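You operate a simulated robot arm through the tools that you are given. There is no shell and no other tool.

The job below is to be done with a simulated robot arm. You get a single attempt, and the scene is never put back.

Task
Wind the press on to FIRM, then drain the steel tray into the SAVE pan.
Fine: close the tap again; the other pan stays empty; the slide stays IN, the other moulds stay.

It is judged by the outcome, as a careful person would: the job done as asked, and still so three seconds after it is handed in. It fails if anything else is knocked over, pushed out of place, dropped, spilled or broken.

Robot
A 7-joint arm with a two-finger parallel gripper, fixed in place. Base frame: the origin is at the foot of the arm, x ahead of it, y to its left, z up; the work surface is at about z = 860. Readings come in mm, degrees, newtons and seconds.
Its first joint turns from -166.0 to 166.0 degrees. Payload 1.57 kg.
Tool frame: the origin (TCP) lies between the finger pads and is the grasp point; the fingertips stand 30 mm ahead of it; z points along the fingers, y is the line along which they close. The gripper opens to 110 mm. The fingers are 24 mm wide and 12 mm thick; the gripper's body (48 by 112 mm) begins 78 mm behind the TCP.
Orientation is told as [roll, pitch, yaw] about the base's x, y, z axes, in that order, counted from this pose: with the fingers straight down and closing along the base's y, the tool's x points along the base's -x, its y along +y and its z along -z.

Tools
- The arm moves only by the tool send_rows. Its arguments are lists of equal length, an entry for each row: "xyz": the shift along the tool's x, y, z in mm, a list of three; "rotation": the turn, a rotation vector about the tool's x, y, z in degrees, a list of three; "gripper": the closure, from 0 (fully open) to 1 (shut). In form: {"xyz": [[x, y, z], ...], "rotation": [[ax, ay, az], ...], "gripper": [gripper, ...]}. A call has 1 to 20 rows; each row shifts and turns the commanded pose from where the row before left it, along the tool's axes as they then stand. Rows are played at 5 a second. More than 50 mm and 8.6 degrees between two rows, or a gripper value outside its range, and nothing of the call is played. A pose out of reach is approached as far as the arm can. The call stops where the force on the tool passes 40 N (or 10 N more than at its start, if that is more) or the arm is blocked; 0.2 s more then pass. Each finger travels about 108 mm/s and halts on what it meets, pressing with about 42 N; the grip force reading is that of the motor and also rises with nothing between the fingers. The clock runs only during rows and for 0.2 s after the last one: add rows that do not move to give the fingers time. It gives the time, the measured TCP pose, the force on the tool (base axes), the opening and the grip force at its end, in the units of the frame above (readings bear some noise), with the torque about the TCP (base axes, N m) and any sound that the robot's microphone picked up.
- Cameras (640 x 400 px; columns grow to the right, rows downward): "scene" is fixed at [49.8, 653.1, 1478.8]; the picture's right is [-0.14, -0.99, 0.00], its down [-0.50, 0.07, -0.86] and it looks along [0.85, -0.12, -0.50] (base axes); focal length 236 px, centre (320, 200). "wrist" rides on the gripper at [70, 16, -141] in the tool frame; the picture's right is [-0.23, 0.97, 0.00], its down [-0.86, -0.20, -0.48] and it looks along [-0.47, -0.11, 0.88] (tool axes); focal length 222 px, centre (320, 200).
- snapshot(camera): a new picture of that camera. No time passes.
- slide_trunk(by): slides the trunk up (or, below 0, down) by that many mm; the arm rides with it, the base frame stays. It gives what a move gives, with no picture.
- pixel_to_xyz(camera, pixels): for up to 12 pixels [column, row] of the newest picture of that camera ("zoom" is the newest enlarged one), the place [x, y, z] in the base frame of the surface seen there, good to about 2 mm. No time passes.
- inspect(camera, box): a new picture of the part [left, top, right, bottom] of that camera's present view, enlarged. No time passes.
- job_done(): hands the job in; it is judged then, once.

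Leave the gripper open and the arm clear of the work at the hand-in unless told otherwise.

The tools are called by a JSON object that holds its "name" and its "arguments". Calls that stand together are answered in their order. send_rows: Moves the arm, as the interface text tells. Its arguments: {"type":"object","properties":{"xyz":{"type":"array","items":{"type":"array","items":{"type":"number"}}},"rotation":{"type":"array","items":{"type":"array","items":{"type":"number"}}},"gripper":{"type":"array","items":{"type":"number"}}},"required":["xyz","rotation","gripper"]} The other tools are called the same way: slide_trunk (by) slides the trunk up or down; snapshot (camera) takes a picture; pixel_to_xyz (camera, pixels) gives the place of the surface under pixels of a picture; inspect (camera, box) takes an enlarged picture of a part of a camera's view; job_done () hands the job in.

At the start:

```text
clock: 0.0
eef_pos: [612.5, 327.7, 1373.6]
ee_rot: [-0.1, 0.1, 0.0]
contact_force: [-0.4, -0.1, 0.6]
wrist_torque: [0.02, 0.0, -0.03]
width: 110.2
grasp_force: 0.1
trunk travel left (down, up): [-500.0, 110.0]
```

scene: 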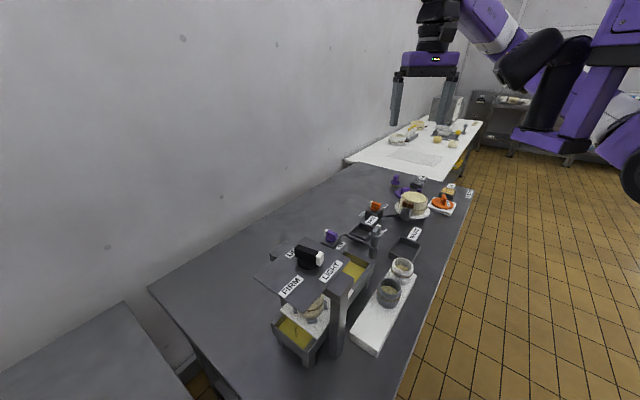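
wrist: 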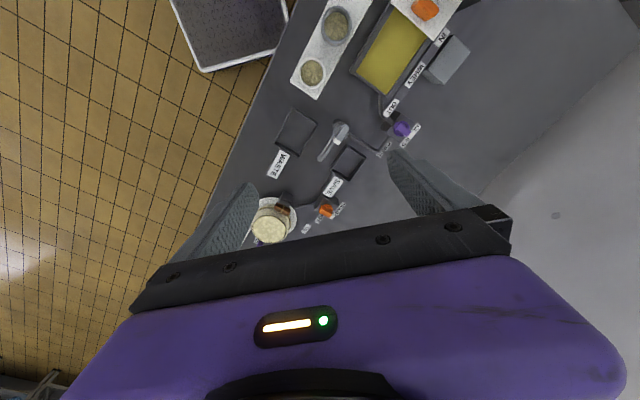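

The scene shows a press with FIRM/LIGHT labels around (310,260), a tray under it, and pans labelled SAVE and WASTE. I'll enlarge several parts before planning.

{"name": "inspect", "arguments": {"camera": "scene", "box": [240, 220, 400, 370]}}

{"name": "inspect", "arguments": {"camera": "scene", "box": [310, 165, 480, 275]}}

{"name": "inspect", "arguments": {"camera": "wrist", "box": [240, 0, 480, 150]}}

{"name": "inspect", "arguments": {"camera": "wrist", "box": [240, 80, 440, 250]}}

```text
2.67 times, centred on (320, 295) of scene
```

zoom: 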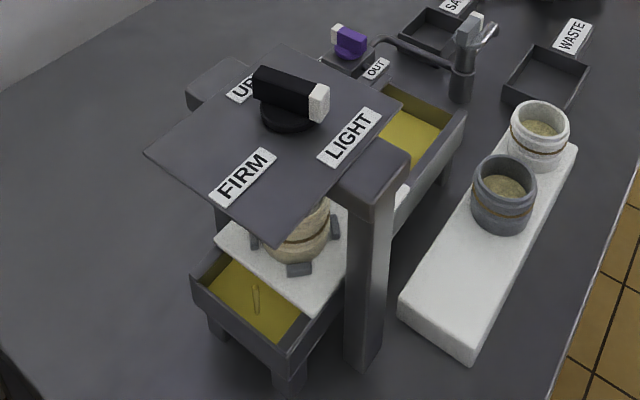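

```text
3.64 times, centred on (395, 220) of scene
```

zoom: 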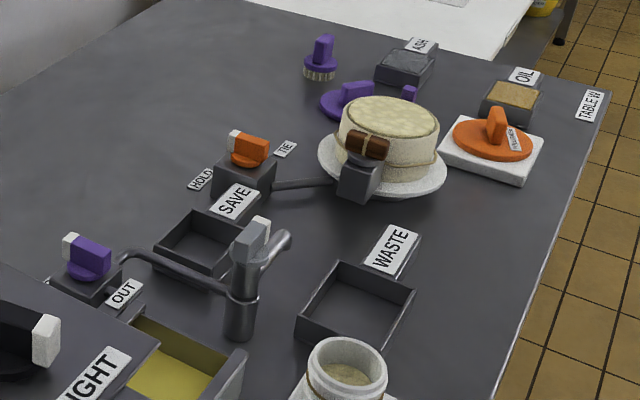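

```text
2.67 times, centred on (360, 75) of wrist
```

zoom: 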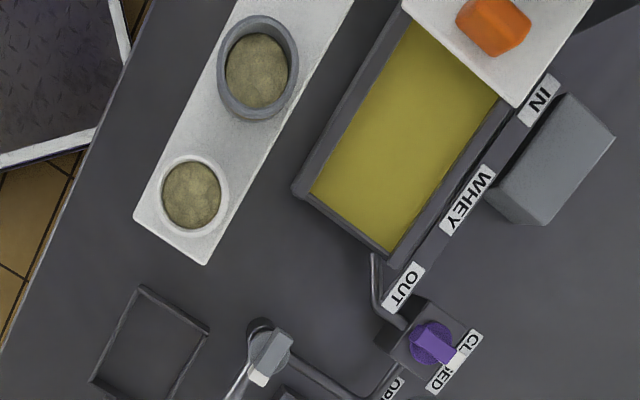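

```text
2.35 times, centred on (340, 165) of wrist
```

zoom: 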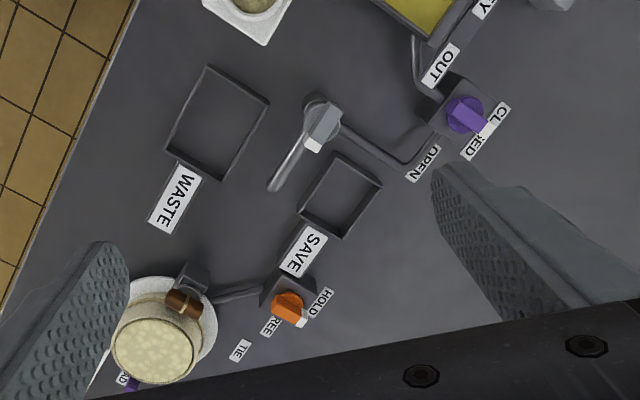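

Next I'll measure places. In the scene picture the press knob sits at about (308,258), the tap at (331,236), the spout at (376,240), and the pans at (362,232) and (405,250). I'll take a close zoom on each and read points.

{"name": "inspect", "arguments": {"camera": "scene", "box": [250, 230, 360, 330]}}

{"name": "pixel_to_xyz", "arguments": {"camera": "scene", "pixels": [[300, 252], [320, 258], [308, 265], [292, 286], [330, 271], [331, 234], [376, 232], [376, 250], [402, 252], [360, 233], [370, 221], [345, 225]]}}

```text
4.00 times, centred on (305, 280) of scene
```

zoom: 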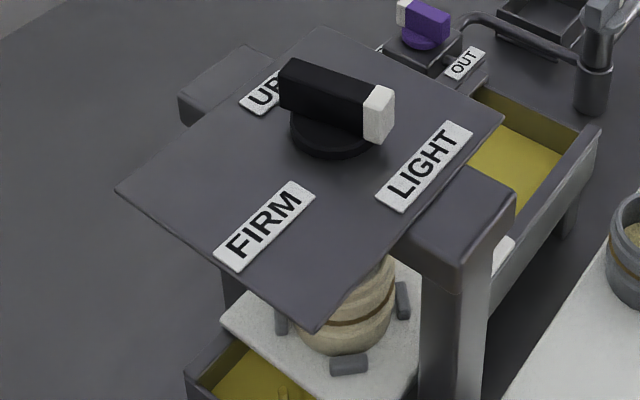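

```text
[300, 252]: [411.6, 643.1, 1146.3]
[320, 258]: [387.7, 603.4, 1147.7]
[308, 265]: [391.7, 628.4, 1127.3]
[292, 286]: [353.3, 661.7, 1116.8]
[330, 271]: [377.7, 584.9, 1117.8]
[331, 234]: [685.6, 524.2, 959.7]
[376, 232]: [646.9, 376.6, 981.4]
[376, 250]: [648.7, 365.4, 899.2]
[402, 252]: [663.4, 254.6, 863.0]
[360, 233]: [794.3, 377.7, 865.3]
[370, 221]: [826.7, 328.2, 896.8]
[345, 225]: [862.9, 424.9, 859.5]
```

I see the knob's white end pointing at LIGHT, with FIRM the next position. I'll read detailed points of the knob, plate and labels in this zoom.

{"name": "pixel_to_xyz", "arguments": {"camera": "zoom", "pixels": [[282, 70], [296, 62], [390, 92], [368, 95], [364, 135], [300, 140], [335, 155], [265, 225], [425, 168], [262, 97], [330, 85], [460, 215]]}}

{"name": "pixel_to_xyz", "arguments": {"camera": "zoom", "pixels": [[120, 190], [318, 330], [500, 118], [320, 30], [370, 142], [383, 135], [310, 110], [380, 120], [350, 340], [360, 290], [230, 85], [460, 190]]}}

```text
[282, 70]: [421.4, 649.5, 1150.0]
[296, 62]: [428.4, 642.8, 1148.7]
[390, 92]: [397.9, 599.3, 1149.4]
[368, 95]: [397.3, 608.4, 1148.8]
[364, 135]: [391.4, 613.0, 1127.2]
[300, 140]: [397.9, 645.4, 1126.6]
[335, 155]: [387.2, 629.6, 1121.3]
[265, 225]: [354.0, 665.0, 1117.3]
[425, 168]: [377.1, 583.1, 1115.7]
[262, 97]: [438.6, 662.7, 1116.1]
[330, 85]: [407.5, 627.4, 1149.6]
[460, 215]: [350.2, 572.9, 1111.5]
```

```text
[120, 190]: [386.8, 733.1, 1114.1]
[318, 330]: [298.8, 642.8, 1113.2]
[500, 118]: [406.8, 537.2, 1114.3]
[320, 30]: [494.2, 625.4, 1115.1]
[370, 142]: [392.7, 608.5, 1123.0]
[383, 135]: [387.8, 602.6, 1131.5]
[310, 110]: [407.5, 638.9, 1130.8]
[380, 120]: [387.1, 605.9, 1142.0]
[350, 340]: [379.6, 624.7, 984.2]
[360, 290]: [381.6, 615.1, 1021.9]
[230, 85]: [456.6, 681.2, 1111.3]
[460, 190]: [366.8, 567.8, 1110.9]
```

The knob's bar runs from about (424,647) to (392,602), top at z≈1149. The plate is at z≈1116 with its centre near (397,634). I'll move the arm at its present height to look down on the press with the wrist camera.

{"name": "send_rows", "arguments": {"xyz": [[29, 29, 0], [29, 29, 0], [29, 29, 0], [29, 29, 0], [29, 29, 0], [29, 29, 0], [29, 29, 0], [29, 29, 0], [29, 29, 0], [29, 29, 0], [0, 0, 0], [0, 0, 0]], "rotation": [[0, 0, 0], [0, 0, 0], [0, 0, 0], [0, 0, 0], [0, 0, 0], [0, 0, 0], [0, 0, 0], [0, 0, 0], [0, 0, 0], [0, 0, 0], [0, 0, 0], [0, 0, 0]], "gripper": [0, 0, 0, 0, 0, 0, 0, 0, 0, 0, 0, 0]}}

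{"name": "snapshot", "arguments": {"camera": "wrist"}}

{"name": "snapshot", "arguments": {"camera": "scene"}}

```text
clock: 1.8
eef_pos: [502.4, 523.2, 1375.5]
ee_rot: [0.1, 0.1, -12.2]
contact_force: [0.1, 0.2, 0.2]
wrist_torque: [0.0, -0.04, 0.01]
width: 110.0
grasp_force: 0.0
trunk travel left (down, up): [-500.0, 110.0]
stopped in row 8: the arm was blocked; the commanded pose is now the measured one
```

```text
taken
```

wrist: 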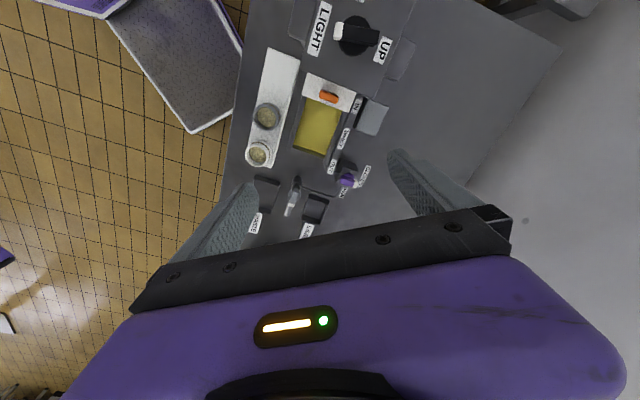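

```text
taken
```

scene: 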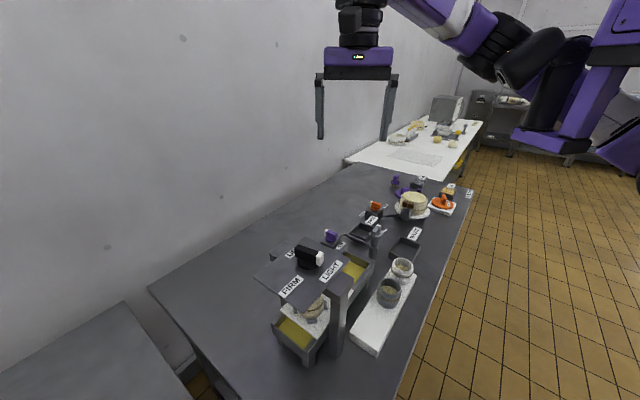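

The arm was blocked part-way, at yaw -12, so that wrist posture was awkward. I'll turn the tool in place by +yaw, in the sense that follows the arm's swing, to see whether it is freed.

{"name": "send_rows", "arguments": {"xyz": [[0, 0, 0], [0, 0, 0], [0, 0, 0], [0, 0, 0], [0, 0, 0], [0, 0, 0]], "rotation": [[0, 0, -8], [0, 0, -8], [0, 0, -8], [0, 0, -8], [0, 0, 0], [0, 0, 0]], "gripper": [0, 0, 0, 0, 0, 0]}}

```text
clock: 3.2
eef_pos: [499.6, 524.1, 1375.1]
ee_rot: [0.3, 0.0, 20.0]
contact_force: [0.0, -0.6, 0.2]
wrist_torque: [0.0, 0.02, 0.02]
width: 110.2
grasp_force: 0.1
trunk travel left (down, up): [-500.0, 110.0]
```

That works: yaw is now 20 and the tool is free. Next I move toward the press at (350,615) in smaller steps.

{"name": "send_rows", "arguments": {"xyz": [[18.4, 22.6, 0], [18.4, 22.6, 0], [18.4, 22.6, 0], [18.4, 22.6, 0], [18.4, 22.6, 0], [18.4, 22.6, 0], [0, 0, 0], [0, 0, 0]], "rotation": [[0, 0, 0], [0, 0, 0], [0, 0, 0], [0, 0, 0], [0, 0, 0], [0, 0, 0], [0, 0, -5], [0, 0, -5]], "gripper": [0, 0, 0, 0, 0, 0, 0, 0]}}

{"name": "snapshot", "arguments": {"camera": "wrist"}}

```text
clock: 4.0
eef_pos: [534.9, 530.3, 1375.2]
ee_rot: [0.1, 0.1, 9.5]
contact_force: [0.6, 0.2, 0.6]
wrist_torque: [0.0, 0.01, 0.0]
width: 110.0
grasp_force: 0.1
trunk travel left (down, up): [-500.0, 110.0]
stopped in row 3: the arm was blocked; the commanded pose is now the measured one
```

```text
taken
```

wrist: 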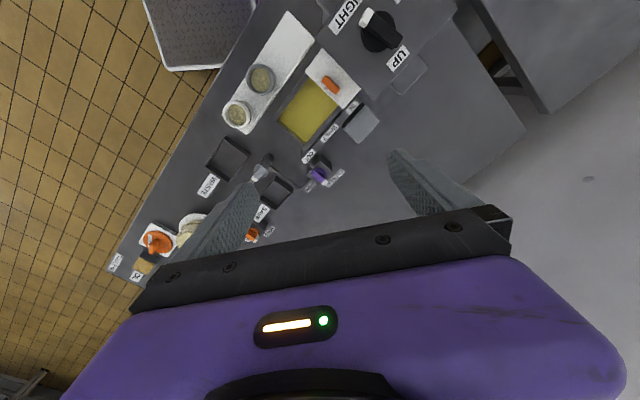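

The arm drifted the opposite way, so it is probably near a posture limit at this height. I'll lower the tool straight down by 130 mm, where nothing is below, and then try again in smaller pieces.

{"name": "send_rows", "arguments": {"xyz": [[0, 0, 30], [0, 0, 30], [0, 0, 30], [0, 0, 30], [0, 0, 0]], "rotation": [[0, 0, 0], [0, 0, 0], [0, 0, 0], [0, 0, 0], [0, 0, 0]], "gripper": [0, 0, 0, 0, 0]}}

{"name": "snapshot", "arguments": {"camera": "scene"}}

```text
clock: 5.2
eef_pos: [532.7, 533.3, 1252.0]
ee_rot: [0.1, 0.1, 9.6]
contact_force: [0.3, 0.5, -0.4]
wrist_torque: [0.02, 0.02, -0.03]
width: 110.1
grasp_force: 0.0
trunk travel left (down, up): [-500.0, 110.0]
```

```text
taken
```

scene: 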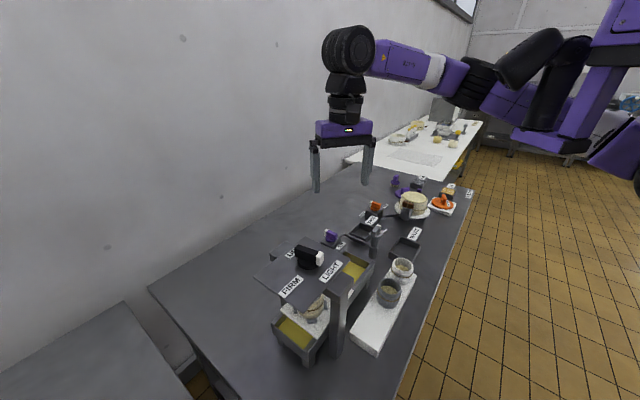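

The tool is lowered to z=1252. Now I try short steps toward the press, following the arm's swing.

{"name": "send_rows", "arguments": {"xyz": [[15, 10, 0], [15, 10, 0], [15, 10, 0], [0, 0, 0]], "rotation": [[0, 0, -3], [0, 0, -3], [0, 0, -3], [0, 0, 0]], "gripper": [0, 0, 0, 0]}}

```text
clock: 6.2
eef_pos: [482.2, 552.5, 1252.2]
ee_rot: [0.1, 0.1, 18.8]
contact_force: [0.3, 0.6, 0.1]
wrist_torque: [0.01, -0.05, 0.01]
width: 109.8
grasp_force: 0.0
trunk travel left (down, up): [-500.0, 110.0]
```

That worked. I continue the same way.

{"name": "send_rows", "arguments": {"xyz": [[17, 16, 0], [17, 16, 0], [17, 16, 0], [17, 16, 0], [17, 16, 0], [0, 0, 0]], "rotation": [[0, 0, -3], [0, 0, -3], [0, 0, -3], [0, 0, -3], [0, 0, -3], [0, 0, 0]], "gripper": [0, 0, 0, 0, 0, 0]}}

{"name": "snapshot", "arguments": {"camera": "wrist"}}

```text
clock: 7.2
eef_pos: [483.7, 562.1, 1252.6]
ee_rot: [0.0, 0.2, 21.8]
contact_force: [-0.6, -0.2, -0.1]
wrist_torque: [0.01, 0.02, 0.0]
width: 110.0
grasp_force: 0.2
trunk travel left (down, up): [-500.0, 110.0]
stopped in row 5: the arm was blocked; the commanded pose is now the measured one
```

```text
taken
```

wrist: 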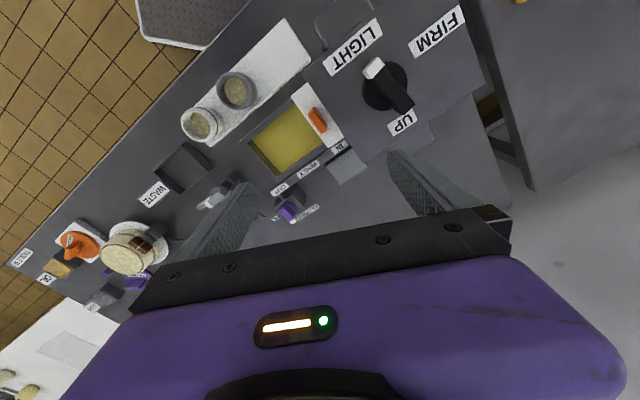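

The arm is blocked again, at (484,562). I'd like to know what limits it, so I'll check the wall's place and how the arm looks, and read the knob's surroundings from this view.

{"name": "snapshot", "arguments": {"camera": "scene"}}

{"name": "pixel_to_xyz", "arguments": {"camera": "scene", "pixels": [[250, 60], [150, 150], [420, 30], [330, 50], [350, 50], [400, 60], [470, 80], [540, 60], [560, 90], [600, 110], [610, 40], [630, 160]]}}

{"name": "inspect", "arguments": {"camera": "wrist", "box": [300, 0, 480, 140]}}

```text
taken
```

scene: 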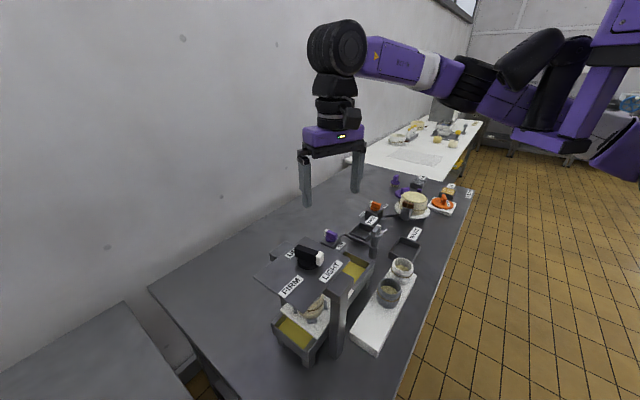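

```text
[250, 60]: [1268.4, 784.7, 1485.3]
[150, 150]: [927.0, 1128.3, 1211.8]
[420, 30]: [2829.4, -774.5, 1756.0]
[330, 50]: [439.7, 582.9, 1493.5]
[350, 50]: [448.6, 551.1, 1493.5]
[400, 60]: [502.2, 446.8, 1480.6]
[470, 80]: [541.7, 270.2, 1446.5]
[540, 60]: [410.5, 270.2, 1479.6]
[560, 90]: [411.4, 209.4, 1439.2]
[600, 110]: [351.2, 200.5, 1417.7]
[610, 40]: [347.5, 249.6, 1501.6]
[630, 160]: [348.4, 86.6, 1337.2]
```

```text
2.86 times, centred on (390, 70) of wrist
```

zoom: 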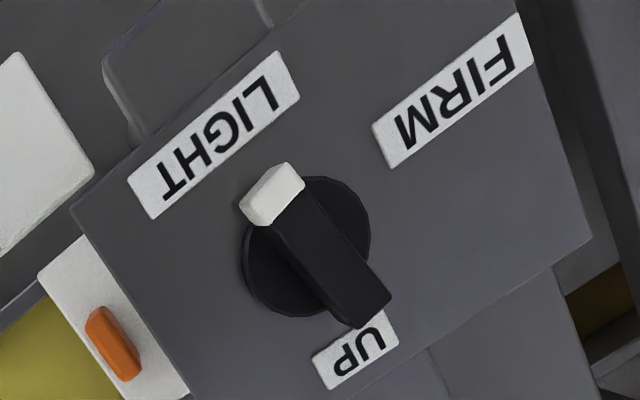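

In the wrist zoom the knob's white end points at LIGHT, FIRM is the next label clockwise seen from above, and UP lies behind. To find the limit I'll swing purely about the base axis, turning the tool with the swing, in small steps.

{"name": "send_rows", "arguments": {"xyz": [[12, 23, 0], [12, 23, 0], [0, 0, 0]], "rotation": [[0, 0, -2], [0, 0, -2], [0, 0, 0]], "gripper": [0, 0, 0]}}

```text
clock: 8.1
eef_pos: [523.4, 572.5, 1256.8]
ee_rot: [0.3, -0.3, 18.2]
contact_force: [-0.9, 0.8, 0.3]
wrist_torque: [0.02, 0.01, -0.01]
width: 110.1
grasp_force: 0.1
trunk travel left (down, up): [-500.0, 110.0]
stopped in row 3: the arm was blocked; the commanded pose is now the measured one
```

The same limit again. I'll look closely at the arm's links in the scene picture's upper right to understand the posture.

{"name": "inspect", "arguments": {"camera": "scene", "box": [280, 0, 640, 225]}}

{"name": "snapshot", "arguments": {"camera": "scene"}}

{"name": "pixel_to_xyz", "arguments": {"camera": "scene", "pixels": [[340, 50], [380, 60], [420, 70], [440, 75], [470, 85], [500, 90], [520, 100], [550, 50], [575, 60], [590, 100], [550, 140], [630, 15]]}}

```text
1.78 times, centred on (460, 112) of scene
```

zoom: 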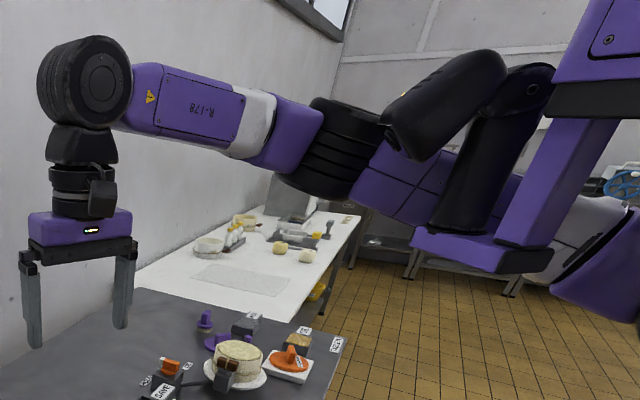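

```text
taken
```

scene: 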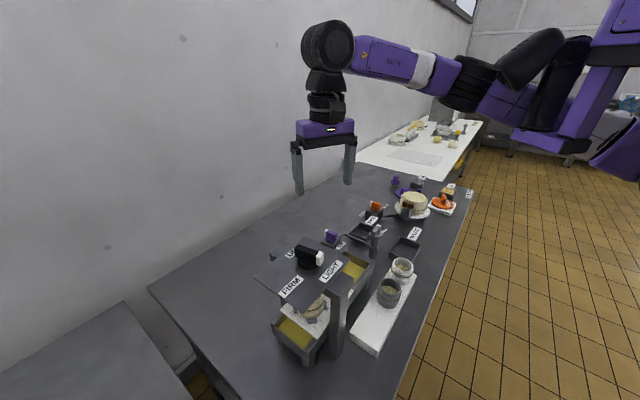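

```text
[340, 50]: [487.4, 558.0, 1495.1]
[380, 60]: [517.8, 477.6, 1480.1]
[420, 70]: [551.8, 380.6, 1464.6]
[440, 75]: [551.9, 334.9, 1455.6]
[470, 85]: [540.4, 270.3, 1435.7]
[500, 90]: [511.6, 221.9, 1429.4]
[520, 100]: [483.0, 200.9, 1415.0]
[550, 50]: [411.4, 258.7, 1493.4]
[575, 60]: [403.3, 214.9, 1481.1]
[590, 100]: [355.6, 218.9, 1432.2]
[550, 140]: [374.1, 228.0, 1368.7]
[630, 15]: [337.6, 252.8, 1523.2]
```

The black cylinder and purple frame at (530,60)–(620,40) have not moved in any picture. They look like a folded second limb of the robot at about (340–410, 200–270), and the working arm passes behind them. I'll read points on the far links, and then check whether these parts ride with the trunk.

{"name": "pixel_to_xyz", "arguments": {"camera": "zoom", "pixels": [[380, 190], [415, 205], [510, 195], [575, 235], [605, 225], [600, 290], [630, 250], [600, 40], [590, 100], [540, 90], [440, 100], [520, 250]]}}

{"name": "slide_trunk", "arguments": {"by": 60}}

{"name": "snapshot", "arguments": {"camera": "scene"}}

```text
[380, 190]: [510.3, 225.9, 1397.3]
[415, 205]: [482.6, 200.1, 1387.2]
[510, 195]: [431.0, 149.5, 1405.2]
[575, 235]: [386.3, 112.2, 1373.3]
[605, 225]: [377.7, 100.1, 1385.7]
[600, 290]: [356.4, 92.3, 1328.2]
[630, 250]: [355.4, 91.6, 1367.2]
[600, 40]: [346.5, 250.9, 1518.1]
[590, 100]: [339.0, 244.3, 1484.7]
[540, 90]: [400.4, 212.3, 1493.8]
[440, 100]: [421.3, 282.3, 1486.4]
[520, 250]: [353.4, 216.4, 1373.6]
```

```text
clock: 9.1
eef_pos: [523.5, 572.7, 1315.7]
ee_rot: [0.2, -0.2, 18.4]
contact_force: [0.7, -0.2, 0.7]
wrist_torque: [0.02, -0.02, -0.03]
width: 110.3
grasp_force: 0.0
trunk travel left (down, up): [-560.0, 50.0]
```

```text
taken
```

scene: 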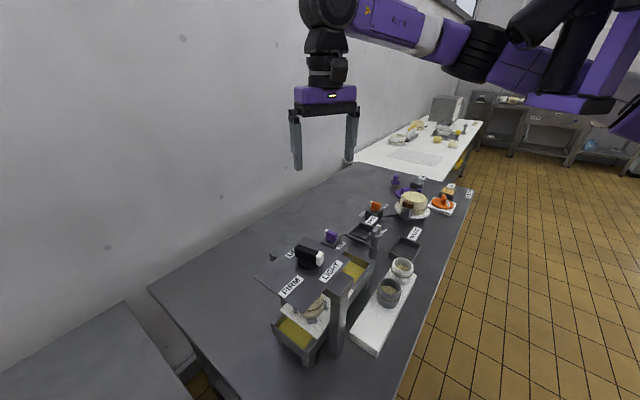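

The folded limb rides with the trunk, so I want the working arm to pass below it. I'll raise the trunk fully and then lower the tool, so the arm sits low relative to that limb.

{"name": "slide_trunk", "arguments": {"by": 50}}

{"name": "send_rows", "arguments": {"xyz": [[0, 0, 30], [0, 0, 30], [0, 0, 30], [0, 0, 30], [0, 0, 30], [0, 0, 0]], "rotation": [[0, 0, 0], [0, 0, 0], [0, 0, 0], [0, 0, 0], [0, 0, 0], [0, 0, 0]], "gripper": [0, 0, 0, 0, 0, 0]}}

{"name": "snapshot", "arguments": {"camera": "scene"}}

```text
clock: 10.0
eef_pos: [522.6, 573.9, 1366.3]
ee_rot: [0.1, -0.1, 18.3]
contact_force: [-1.2, 0.4, -0.3]
wrist_torque: [0.02, 0.01, 0.02]
width: 109.8
grasp_force: 0.1
trunk travel left (down, up): [-610.0, 0.0]
```

```text
clock: 11.4
eef_pos: [520.2, 575.4, 1215.3]
ee_rot: [0.3, -0.1, 18.5]
contact_force: [0.7, -0.2, 0.5]
wrist_torque: [-0.02, -0.01, 0.01]
width: 109.9
grasp_force: 0.0
trunk travel left (down, up): [-610.0, 0.0]
```

```text
taken
```

scene: 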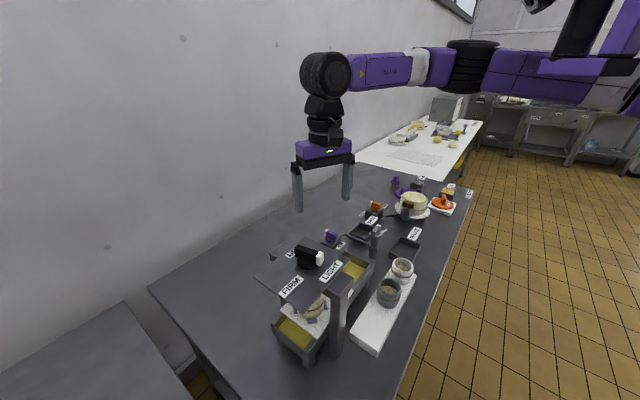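

The arm now passes lower than the folded limb. I'll try the swing again, two small steps.

{"name": "send_rows", "arguments": {"xyz": [[13, 23.5, 0], [13, 23.5, 0], [0, 0, 0]], "rotation": [[0, 0, -2], [0, 0, -2], [0, 0, 0]], "gripper": [0, 0, 0]}}

```text
clock: 12.4
eef_pos: [545.3, 588.3, 1217.4]
ee_rot: [0.3, -0.3, 16.1]
contact_force: [0.4, 0.4, -0.6]
wrist_torque: [-0.04, 0.0, 0.03]
width: 110.2
grasp_force: 0.1
trunk travel left (down, up): [-610.0, 0.0]
stopped in row 3: the arm was blocked; the commanded pose is now the measured one
```

Still blocked. I'll measure where the arm's links and the folded limb now stand.

{"name": "inspect", "arguments": {"camera": "scene", "box": [400, 0, 640, 150]}}

{"name": "pixel_to_xyz", "arguments": {"camera": "zoom", "pixels": [[60, 170], [120, 180], [190, 130], [190, 220], [260, 190], [320, 200], [380, 210], [440, 230], [520, 240], [480, 100], [420, 170], [560, 190]]}}

```text
2.67 times, centred on (520, 75) of scene
```

zoom: 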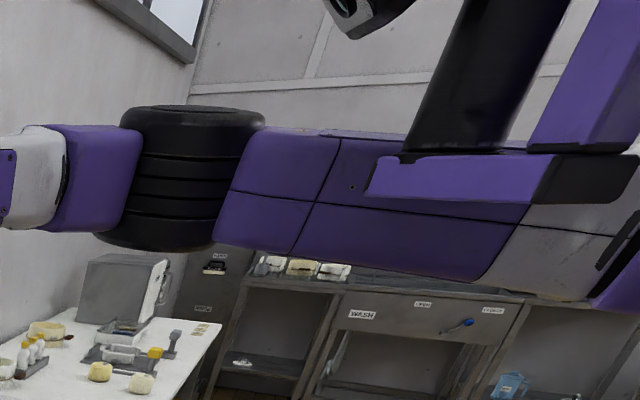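

```text
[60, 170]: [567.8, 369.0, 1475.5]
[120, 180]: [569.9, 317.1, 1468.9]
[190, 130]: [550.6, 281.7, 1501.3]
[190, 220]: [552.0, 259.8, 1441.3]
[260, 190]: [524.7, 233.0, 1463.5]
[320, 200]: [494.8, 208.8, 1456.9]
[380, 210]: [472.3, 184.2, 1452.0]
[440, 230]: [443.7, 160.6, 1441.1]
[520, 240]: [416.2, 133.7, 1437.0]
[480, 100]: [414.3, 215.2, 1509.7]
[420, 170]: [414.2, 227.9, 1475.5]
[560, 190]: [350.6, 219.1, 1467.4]
```

The working arm's upper link passes roughly 70 mm from the folded limb, so it isn't clear that this is contact. I'll test small separate moves, first 20 mm toward -x without any turn.

{"name": "send_rows", "arguments": {"xyz": [[10, -3, 0], [10, -3, 0], [10, -3, 0], [10, -3, 0], [0, 0, 0], [0, 0, 0]], "rotation": [[0, 0, 0], [0, 0, 0], [0, 0, 0], [0, 0, 0], [0, 0, 0], [0, 0, 0]], "gripper": [0, 0, 0, 0, 0, 0]}}

```text
clock: 13.8
eef_pos: [510.7, 566.0, 1216.5]
ee_rot: [0.3, -0.2, 16.4]
contact_force: [-0.3, -0.5, -0.1]
wrist_torque: [0.0, 0.0, 0.01]
width: 109.7
grasp_force: 0.1
trunk travel left (down, up): [-610.0, 0.0]
```

That move worked as commanded, to (511,566). I keep probing toward -x in 10 mm steps, then I'll try +y.

{"name": "send_rows", "arguments": {"xyz": [[9.6, 2.8, 0], [9.6, 2.8, 0], [9.6, 2.8, 0], [9.6, 2.8, 0], [0, 0, 0]], "rotation": [[0, 0, 0], [0, 0, 0], [0, 0, 0], [0, 0, 0], [0, 0, 0]], "gripper": [0, 0, 0, 0, 0]}}

```text
clock: 15.0
eef_pos: [471.3, 566.3, 1216.8]
ee_rot: [0.2, -0.2, 16.1]
contact_force: [0.2, 0.0, -0.1]
wrist_torque: [-0.01, -0.02, -0.01]
width: 110.2
grasp_force: 0.0
trunk travel left (down, up): [-610.0, 0.0]
```

That worked too. I continue toward -x in the same small steps.

{"name": "send_rows", "arguments": {"xyz": [[9.6, 2.8, 0], [9.6, 2.8, 0], [9.6, 2.8, 0], [9.6, 2.8, 0], [0, 0, 0]], "rotation": [[0, 0, 0], [0, 0, 0], [0, 0, 0], [0, 0, 0], [0, 0, 0]], "gripper": [0, 0, 0, 0, 0]}}

{"name": "inspect", "arguments": {"camera": "scene", "box": [400, 0, 640, 150]}}

{"name": "pixel_to_xyz", "arguments": {"camera": "zoom", "pixels": [[60, 150], [120, 180], [190, 130], [190, 220], [260, 190], [320, 200], [380, 210], [440, 230], [520, 240], [480, 100], [420, 170], [560, 190]]}}

```text
clock: 16.4
eef_pos: [455.8, 559.6, 1213.2]
ee_rot: [0.2, -0.1, 13.4]
contact_force: [-0.2, -0.1, 0.3]
wrist_torque: [0.01, -0.02, 0.03]
width: 109.9
grasp_force: 0.0
trunk travel left (down, up): [-610.0, 0.0]
stopped in row 5: the arm was blocked; the commanded pose is now the measured one
```

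```text
2.67 times, centred on (520, 75) of scene
```

zoom: 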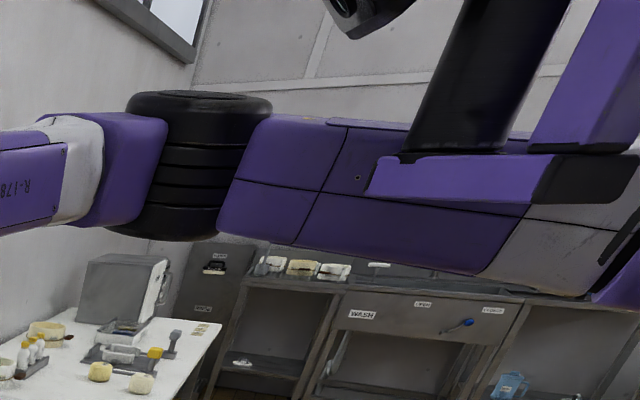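

```text
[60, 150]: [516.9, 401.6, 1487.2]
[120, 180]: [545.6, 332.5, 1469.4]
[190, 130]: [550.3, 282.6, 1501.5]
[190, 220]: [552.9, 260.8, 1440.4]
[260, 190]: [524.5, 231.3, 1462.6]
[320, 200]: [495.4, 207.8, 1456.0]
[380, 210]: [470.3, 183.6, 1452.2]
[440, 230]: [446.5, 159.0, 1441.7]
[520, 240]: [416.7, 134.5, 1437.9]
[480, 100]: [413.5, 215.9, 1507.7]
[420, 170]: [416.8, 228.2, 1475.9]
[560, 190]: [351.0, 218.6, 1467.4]
```

The upper arm has not moved at all between these pictures, so it is resting against the folded limb and cannot swing further left at this height. The elbow and wrist can still move. I'll look with the wrist camera now and get exact knob geometry from here.

{"name": "inspect", "arguments": {"camera": "wrist", "box": [300, 0, 480, 120]}}

{"name": "snapshot", "arguments": {"camera": "wrist"}}

{"name": "snapshot", "arguments": {"camera": "scene"}}

```text
3.33 times, centred on (390, 60) of wrist
```

zoom: 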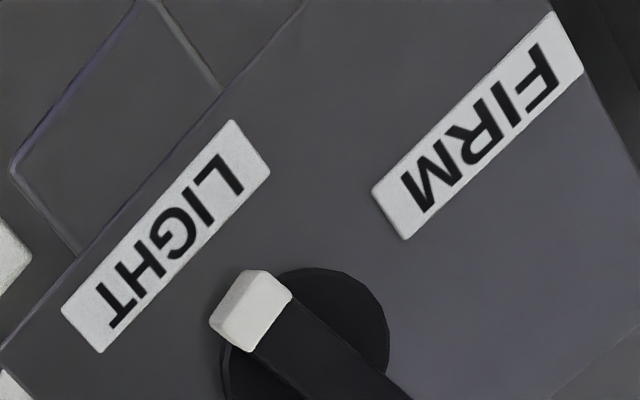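

```text
taken
```

wrist: 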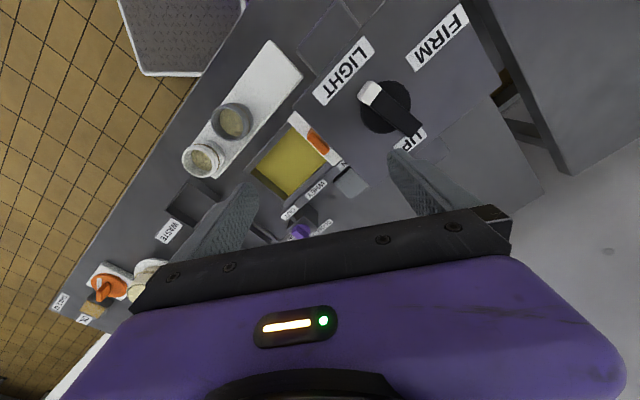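

```text
taken
```

scene: 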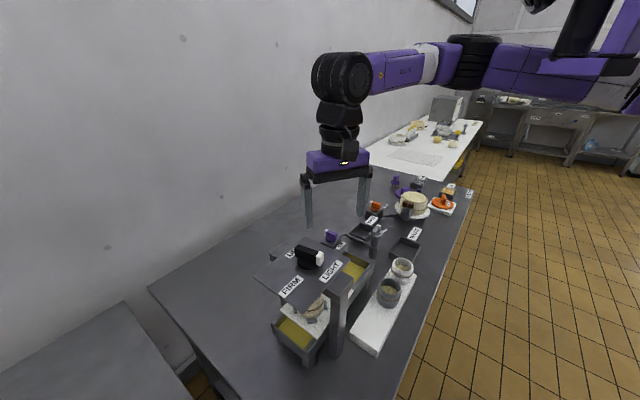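

I read the labels' corners, the disc edge and the bar top from this zoom and the full wrist view.

{"name": "pixel_to_xyz", "arguments": {"camera": "zoom", "pixels": [[67, 312], [103, 346], [232, 126], [265, 172], [378, 192], [407, 233], [548, 18], [580, 68], [310, 272], [385, 345], [225, 370], [380, 310]]}}

{"name": "pixel_to_xyz", "arguments": {"camera": "zoom", "pixels": [[250, 274], [286, 296], [216, 318], [250, 346], [272, 318], [320, 345], [340, 390], [350, 340], [240, 285], [265, 300], [290, 330], [395, 390]]}}

{"name": "pixel_to_xyz", "arguments": {"camera": "wrist", "pixels": [[418, 125], [412, 136], [424, 128], [398, 147], [413, 147], [365, 85], [376, 85], [385, 130], [400, 105], [395, 95], [410, 110], [385, 100]]}}

```text
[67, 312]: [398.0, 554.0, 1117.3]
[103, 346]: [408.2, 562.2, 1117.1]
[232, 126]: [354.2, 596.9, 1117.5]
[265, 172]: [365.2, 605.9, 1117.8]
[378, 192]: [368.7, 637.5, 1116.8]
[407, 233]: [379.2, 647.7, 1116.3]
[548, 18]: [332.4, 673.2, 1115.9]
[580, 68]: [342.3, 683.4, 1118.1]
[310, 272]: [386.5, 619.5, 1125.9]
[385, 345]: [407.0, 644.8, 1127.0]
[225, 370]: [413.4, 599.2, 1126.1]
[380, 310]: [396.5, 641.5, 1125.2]
```

```text
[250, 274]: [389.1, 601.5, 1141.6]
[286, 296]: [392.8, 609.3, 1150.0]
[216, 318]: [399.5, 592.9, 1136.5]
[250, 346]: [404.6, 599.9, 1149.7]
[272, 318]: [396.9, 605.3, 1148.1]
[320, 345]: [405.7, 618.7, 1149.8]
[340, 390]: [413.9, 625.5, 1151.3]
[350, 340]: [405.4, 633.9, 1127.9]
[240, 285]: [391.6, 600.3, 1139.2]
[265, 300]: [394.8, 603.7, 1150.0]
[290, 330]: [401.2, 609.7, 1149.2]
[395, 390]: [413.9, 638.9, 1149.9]
```

```text
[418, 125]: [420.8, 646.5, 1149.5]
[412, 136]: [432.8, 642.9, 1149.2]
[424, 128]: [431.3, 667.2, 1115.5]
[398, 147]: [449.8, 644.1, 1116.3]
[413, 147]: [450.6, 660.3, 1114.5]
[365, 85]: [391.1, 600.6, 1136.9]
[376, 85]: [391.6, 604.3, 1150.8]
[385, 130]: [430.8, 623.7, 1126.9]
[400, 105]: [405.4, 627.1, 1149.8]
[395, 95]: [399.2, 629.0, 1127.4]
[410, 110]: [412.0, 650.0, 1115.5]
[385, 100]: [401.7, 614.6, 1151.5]
```

The geometry is now clear:
- The pivot is near (411,622). The bar is about 52 mm long and 14 mm wide, with its top at z≈1150 and the disc top at z≈1127.
- Its white end is at bearing -124°, exactly on LIGHT. FIRM is at bearing 145°, a 90° clockwise turn seen from above.
- The arm cannot bring a vertical wrist that far left. So I'll lean the tool about 30° with the wrist nearer the robot and push the bar's white end round with closed fingers.

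First I turn the yaw to about 27°, lean the tool in place at this height, and close the fingers.

{"name": "send_rows", "arguments": {"xyz": [[0, 0, 0], [0, 0, 0], [0, 0, 0], [0, 0, 0], [0, 0, 0], [0, 0, 0], [0, 0, 0], [0, 0, 0]], "rotation": [[0, 0, -6.8], [0, 0, -6.8], [-6, 0, 0], [-6, 0, 0], [-6, 0, 0], [-6, 0, 0], [-6, 0, 0], [0, 0, 0]], "gripper": [0.3, 0.6, 1, 1, 1, 1, 1, 1]}}

{"name": "snapshot", "arguments": {"camera": "scene"}}

```text
clock: 18.2
eef_pos: [454.0, 558.4, 1213.9]
ee_rot: [30.3, -0.1, 27.0]
contact_force: [-0.3, 0.9, 0.0]
wrist_torque: [0.05, -0.01, -0.03]
width: 0.0
grasp_force: 21.3
trunk travel left (down, up): [-610.0, 0.0]
```

```text
taken
```

scene: 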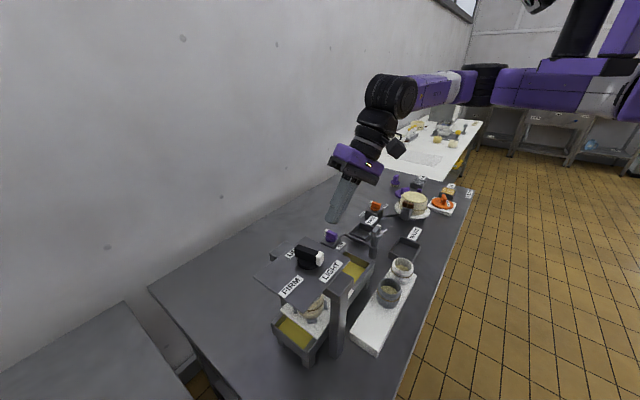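

The lean works: the arm now has room and the fingers are shut. Next I bring the fingertips to about (430,593), beside the bar's white end, and lower them until the tip centre is near z=1130, just above the plate at 1117.

{"name": "send_rows", "arguments": {"xyz": [[2.8, 4.45, 18.75], [2.8, 4.45, 18.75], [0, -5, 8.7], [0, -5, 8.7], [0, 0, 0]], "rotation": [[0, 0, 0], [0, 0, 0], [0, 0, 0], [0, 0, 0], [0, 0, 0]], "gripper": [1, 1, 1, 1, 1]}}

{"name": "inspect", "arguments": {"camera": "scene", "box": [260, 200, 380, 300]}}

{"name": "snapshot", "arguments": {"camera": "wrist"}}

```text
clock: 19.4
eef_pos: [439.1, 581.8, 1165.8]
ee_rot: [30.2, 0.0, 27.1]
contact_force: [-0.6, 0.0, -0.1]
wrist_torque: [0.01, -0.02, -0.01]
width: 0.0
grasp_force: 21.4
trunk travel left (down, up): [-610.0, 0.0]
```

```text
4.00 times, centred on (320, 250) of scene
```

zoom: 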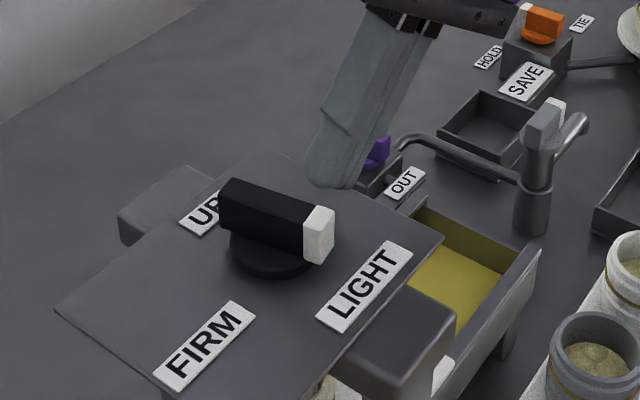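

```text
taken
```

wrist: 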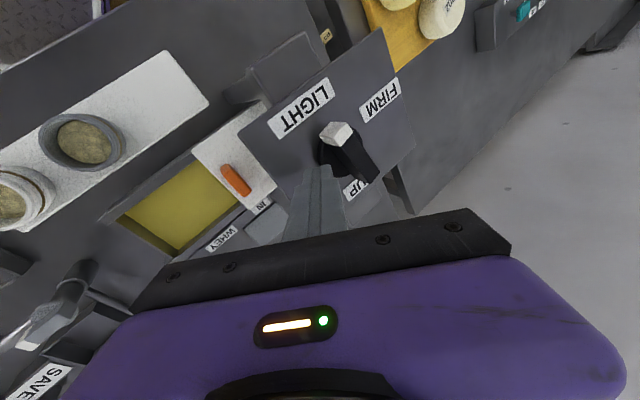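

The tip is at about (432,595,1140), beside the white end and clear of it. I lower 9 mm more and push the white end the first third of the way, to tip (406,599).

{"name": "send_rows", "arguments": {"xyz": [[0, -4.5, 7.8], [6.93, 5.2, 3.0], [7.5, 4.04, 2.33], [7.5, 4.04, 2.33], [0, 0, 0]], "rotation": [[0, 0, 0], [0, 0, 0], [0, 0, 0], [0, 0, 0], [0, 0, 0]], "gripper": [1, 1, 1, 1, 1]}}

{"name": "inspect", "arguments": {"camera": "scene", "box": [260, 200, 380, 300]}}

{"name": "inspect", "arguments": {"camera": "wrist", "box": [240, 50, 440, 220]}}

```text
clock: 20.6
eef_pos: [410.6, 584.9, 1157.0]
ee_rot: [30.1, -0.2, 27.2]
contact_force: [1.2, -0.5, 0.3]
wrist_torque: [0.0, -0.02, -0.01]
width: 0.0
grasp_force: 21.3
trunk travel left (down, up): [-610.0, 0.0]
```

```text
4.00 times, centred on (320, 250) of scene
```

zoom: 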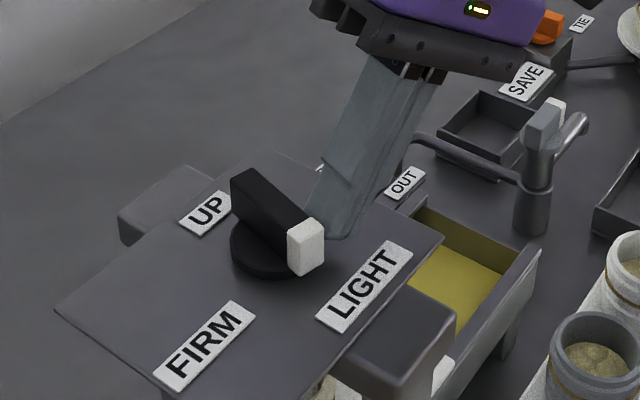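

```text
2.35 times, centred on (340, 135) of wrist
```

zoom: 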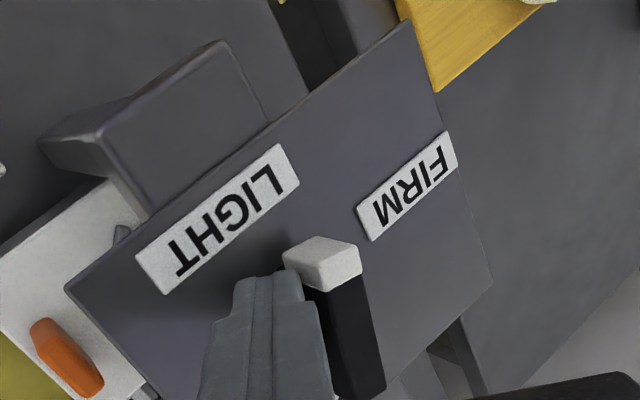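

The knob turns easily and the white end has moved part of the way toward FIRM, with hardly any force. I continue along the arc.

{"name": "send_rows", "arguments": {"xyz": [[8.02, 3.35, 1.93], [2.94, 3.87, 2.24], [2.94, 3.87, 2.24], [0, 0, 0]], "rotation": [[0, 0, 0], [0, 0, 0], [0, 0, 0], [0, 0, 0]], "gripper": [1, 1, 1, 1]}}

{"name": "inspect", "arguments": {"camera": "scene", "box": [260, 200, 380, 300]}}

{"name": "inspect", "arguments": {"camera": "wrist", "box": [240, 50, 440, 220]}}

```text
clock: 21.6
eef_pos: [392.3, 590.5, 1157.0]
ee_rot: [30.2, 0.0, 27.2]
contact_force: [-2.1, -4.2, 0.9]
wrist_torque: [-0.07, 0.09, 0.03]
width: 0.1
grasp_force: 21.8
trunk travel left (down, up): [-610.0, 0.0]
```

```text
4.00 times, centred on (320, 250) of scene
```

zoom: 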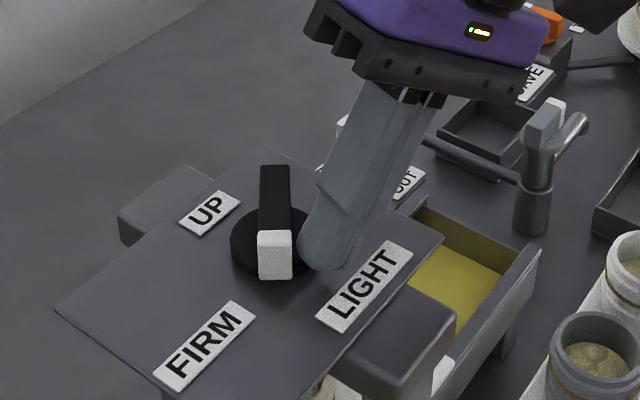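

```text
2.35 times, centred on (340, 135) of wrist
```

zoom: 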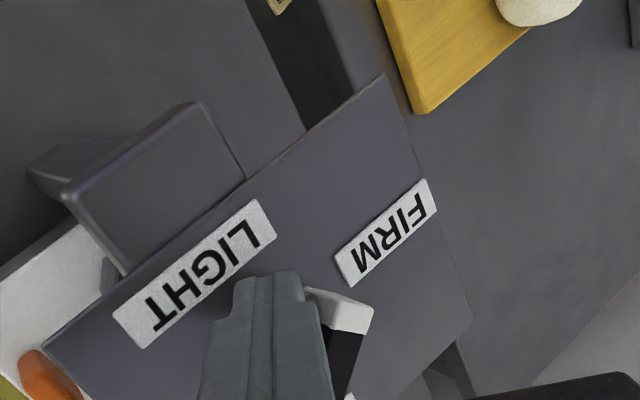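

The white end is now pointing just left of straight ahead, and the push force is about 4 N. I continue the last part, toward tip (386,612).

{"name": "send_rows", "arguments": {"xyz": [[-1.0, 3.5, 2.03], [-1.0, 3.5, 2.03], [0, 0, 0]], "rotation": [[0, 0, 0], [0, 0, 0], [0, 0, 0]], "gripper": [1, 1, 1]}}

{"name": "inspect", "arguments": {"camera": "scene", "box": [260, 200, 380, 300]}}

{"name": "pixel_to_xyz", "arguments": {"camera": "zoom", "pixels": [[240, 165], [255, 165], [270, 165], [235, 225], [245, 230], [255, 230], [265, 232], [280, 232], [208, 212], [205, 345]]}}

```text
clock: 22.4
eef_pos: [385.5, 596.1, 1156.5]
ee_rot: [30.2, 0.2, 27.5]
contact_force: [-25.1, -22.0, 2.0]
wrist_torque: [-0.56, 0.76, 0.19]
width: 0.3
grasp_force: 21.4
trunk travel left (down, up): [-610.0, 0.0]
```

```text
4.00 times, centred on (320, 250) of scene
```

zoom: 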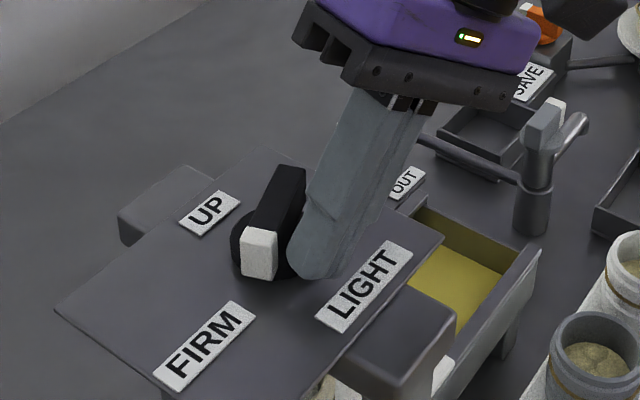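

```text
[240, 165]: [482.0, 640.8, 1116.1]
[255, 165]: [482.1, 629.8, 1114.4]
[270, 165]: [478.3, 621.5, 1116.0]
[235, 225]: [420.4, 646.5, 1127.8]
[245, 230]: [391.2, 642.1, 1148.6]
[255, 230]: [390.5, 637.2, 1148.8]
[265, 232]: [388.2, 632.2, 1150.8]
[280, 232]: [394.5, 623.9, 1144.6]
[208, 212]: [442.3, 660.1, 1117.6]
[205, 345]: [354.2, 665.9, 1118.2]
```

The force has risen to about 33 N, so the knob may be at its stop or getting stiffer. I'll measure the bar's angle.

{"name": "pixel_to_xyz", "arguments": {"camera": "zoom", "pixels": [[277, 170], [290, 169], [303, 171], [262, 200], [275, 200], [285, 200], [292, 200], [250, 222], [262, 222], [275, 222], [246, 232], [274, 234]]}}

{"name": "inspect", "arguments": {"camera": "wrist", "box": [280, 100, 400, 200]}}

```text
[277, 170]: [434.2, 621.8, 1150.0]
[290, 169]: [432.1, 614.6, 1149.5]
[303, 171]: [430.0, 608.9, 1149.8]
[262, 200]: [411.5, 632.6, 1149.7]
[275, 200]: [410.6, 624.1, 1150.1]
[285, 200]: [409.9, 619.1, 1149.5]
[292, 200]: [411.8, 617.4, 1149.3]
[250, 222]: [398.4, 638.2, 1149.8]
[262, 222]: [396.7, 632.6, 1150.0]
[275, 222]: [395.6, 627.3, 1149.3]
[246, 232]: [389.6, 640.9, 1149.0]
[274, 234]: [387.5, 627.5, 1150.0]
```

```text
4.00 times, centred on (340, 150) of wrist
```

zoom: 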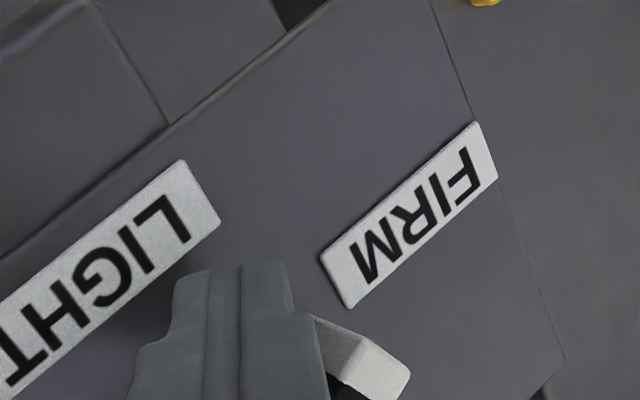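

The bar now points at bearing ~156°, about 11° short of FIRM at 145°. I push on square to the bar, (+x,+y), a few mm at a time, and watch the force.

{"name": "send_rows", "arguments": {"xyz": [[-2.7, 1.7, 1.0], [-2.7, 1.7, 1.0], [0, 0, 0], [0, 0, 0]], "rotation": [[0, 0, 0], [0, 0, 0], [0, 0, 0], [0, 0, 0]], "gripper": [1, 1, 1, 1]}}

{"name": "inspect", "arguments": {"camera": "scene", "box": [260, 200, 380, 300]}}

{"name": "pixel_to_xyz", "arguments": {"camera": "zoom", "pixels": [[277, 171], [290, 170], [303, 172], [250, 222], [262, 222], [275, 222], [246, 232], [260, 232], [274, 234]]}}

```text
clock: 22.8
eef_pos: [384.8, 597.3, 1156.5]
ee_rot: [30.1, 0.6, 27.7]
contact_force: [-4.7, -2.0, 0.6]
wrist_torque: [-0.01, 0.15, 0.02]
width: 0.0
grasp_force: 21.2
trunk travel left (down, up): [-610.0, 0.0]
stopped in row 2: the force on the tool passed its limit at 45 N (the readings are from after the stop); the commanded pose is now the measured one
```

```text
4.00 times, centred on (320, 250) of scene
```

zoom: 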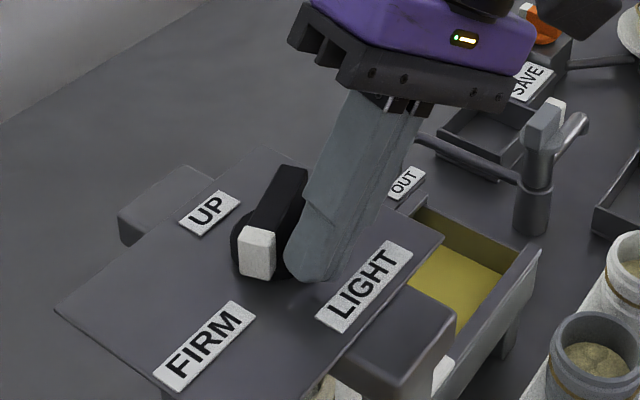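

```text
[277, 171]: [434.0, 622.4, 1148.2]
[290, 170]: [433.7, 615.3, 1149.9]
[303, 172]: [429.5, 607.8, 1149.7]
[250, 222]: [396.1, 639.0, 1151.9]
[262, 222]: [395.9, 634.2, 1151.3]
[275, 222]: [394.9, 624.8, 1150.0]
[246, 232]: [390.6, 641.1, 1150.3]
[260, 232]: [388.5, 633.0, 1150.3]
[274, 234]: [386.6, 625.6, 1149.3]
```

The force passed 45 N and the bar barely moved (~156°), so it looks like a firm end stop. I'll compare bar and label carefully from a closer, newer picture, then push once more gently to confirm.

{"name": "send_rows", "arguments": {"xyz": [[-1.8, 1.15, 0.67], [-1.8, 1.15, 0.67], [-1.8, 1.15, 0.67], [-1.8, 1.15, 0.67], [0, 0, 0]], "rotation": [[0, 0, 0], [0, 0, 0], [0, 0, 0], [0, 0, 0], [0, 0, 0]], "gripper": [1, 1, 1, 1, 1]}}

{"name": "inspect", "arguments": {"camera": "scene", "box": [280, 220, 340, 300]}}

{"name": "inspect", "arguments": {"camera": "wrist", "box": [280, 100, 400, 200]}}

```text
clock: 23.7
eef_pos: [382.8, 600.4, 1156.7]
ee_rot: [30.0, 1.1, 28.1]
contact_force: [-4.4, -3.8, 1.7]
wrist_torque: [-0.1, 0.15, 0.04]
width: 0.0
grasp_force: 21.3
trunk travel left (down, up): [-610.0, 0.0]
stopped in row 4: the force on the tool passed its limit at 42 N (the readings are from after the stop); the commanded pose is now the measured one
```

```text
5.00 times, centred on (310, 260) of scene
```

zoom: 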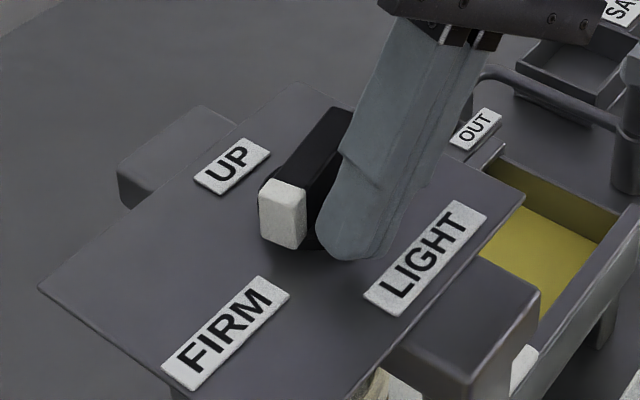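

```text
4.00 times, centred on (340, 150) of wrist
```

zoom: 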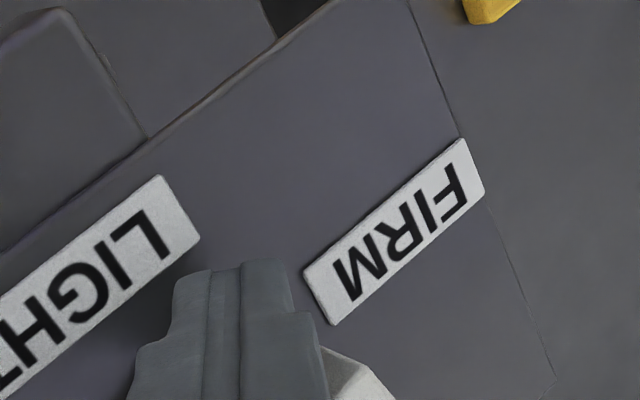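

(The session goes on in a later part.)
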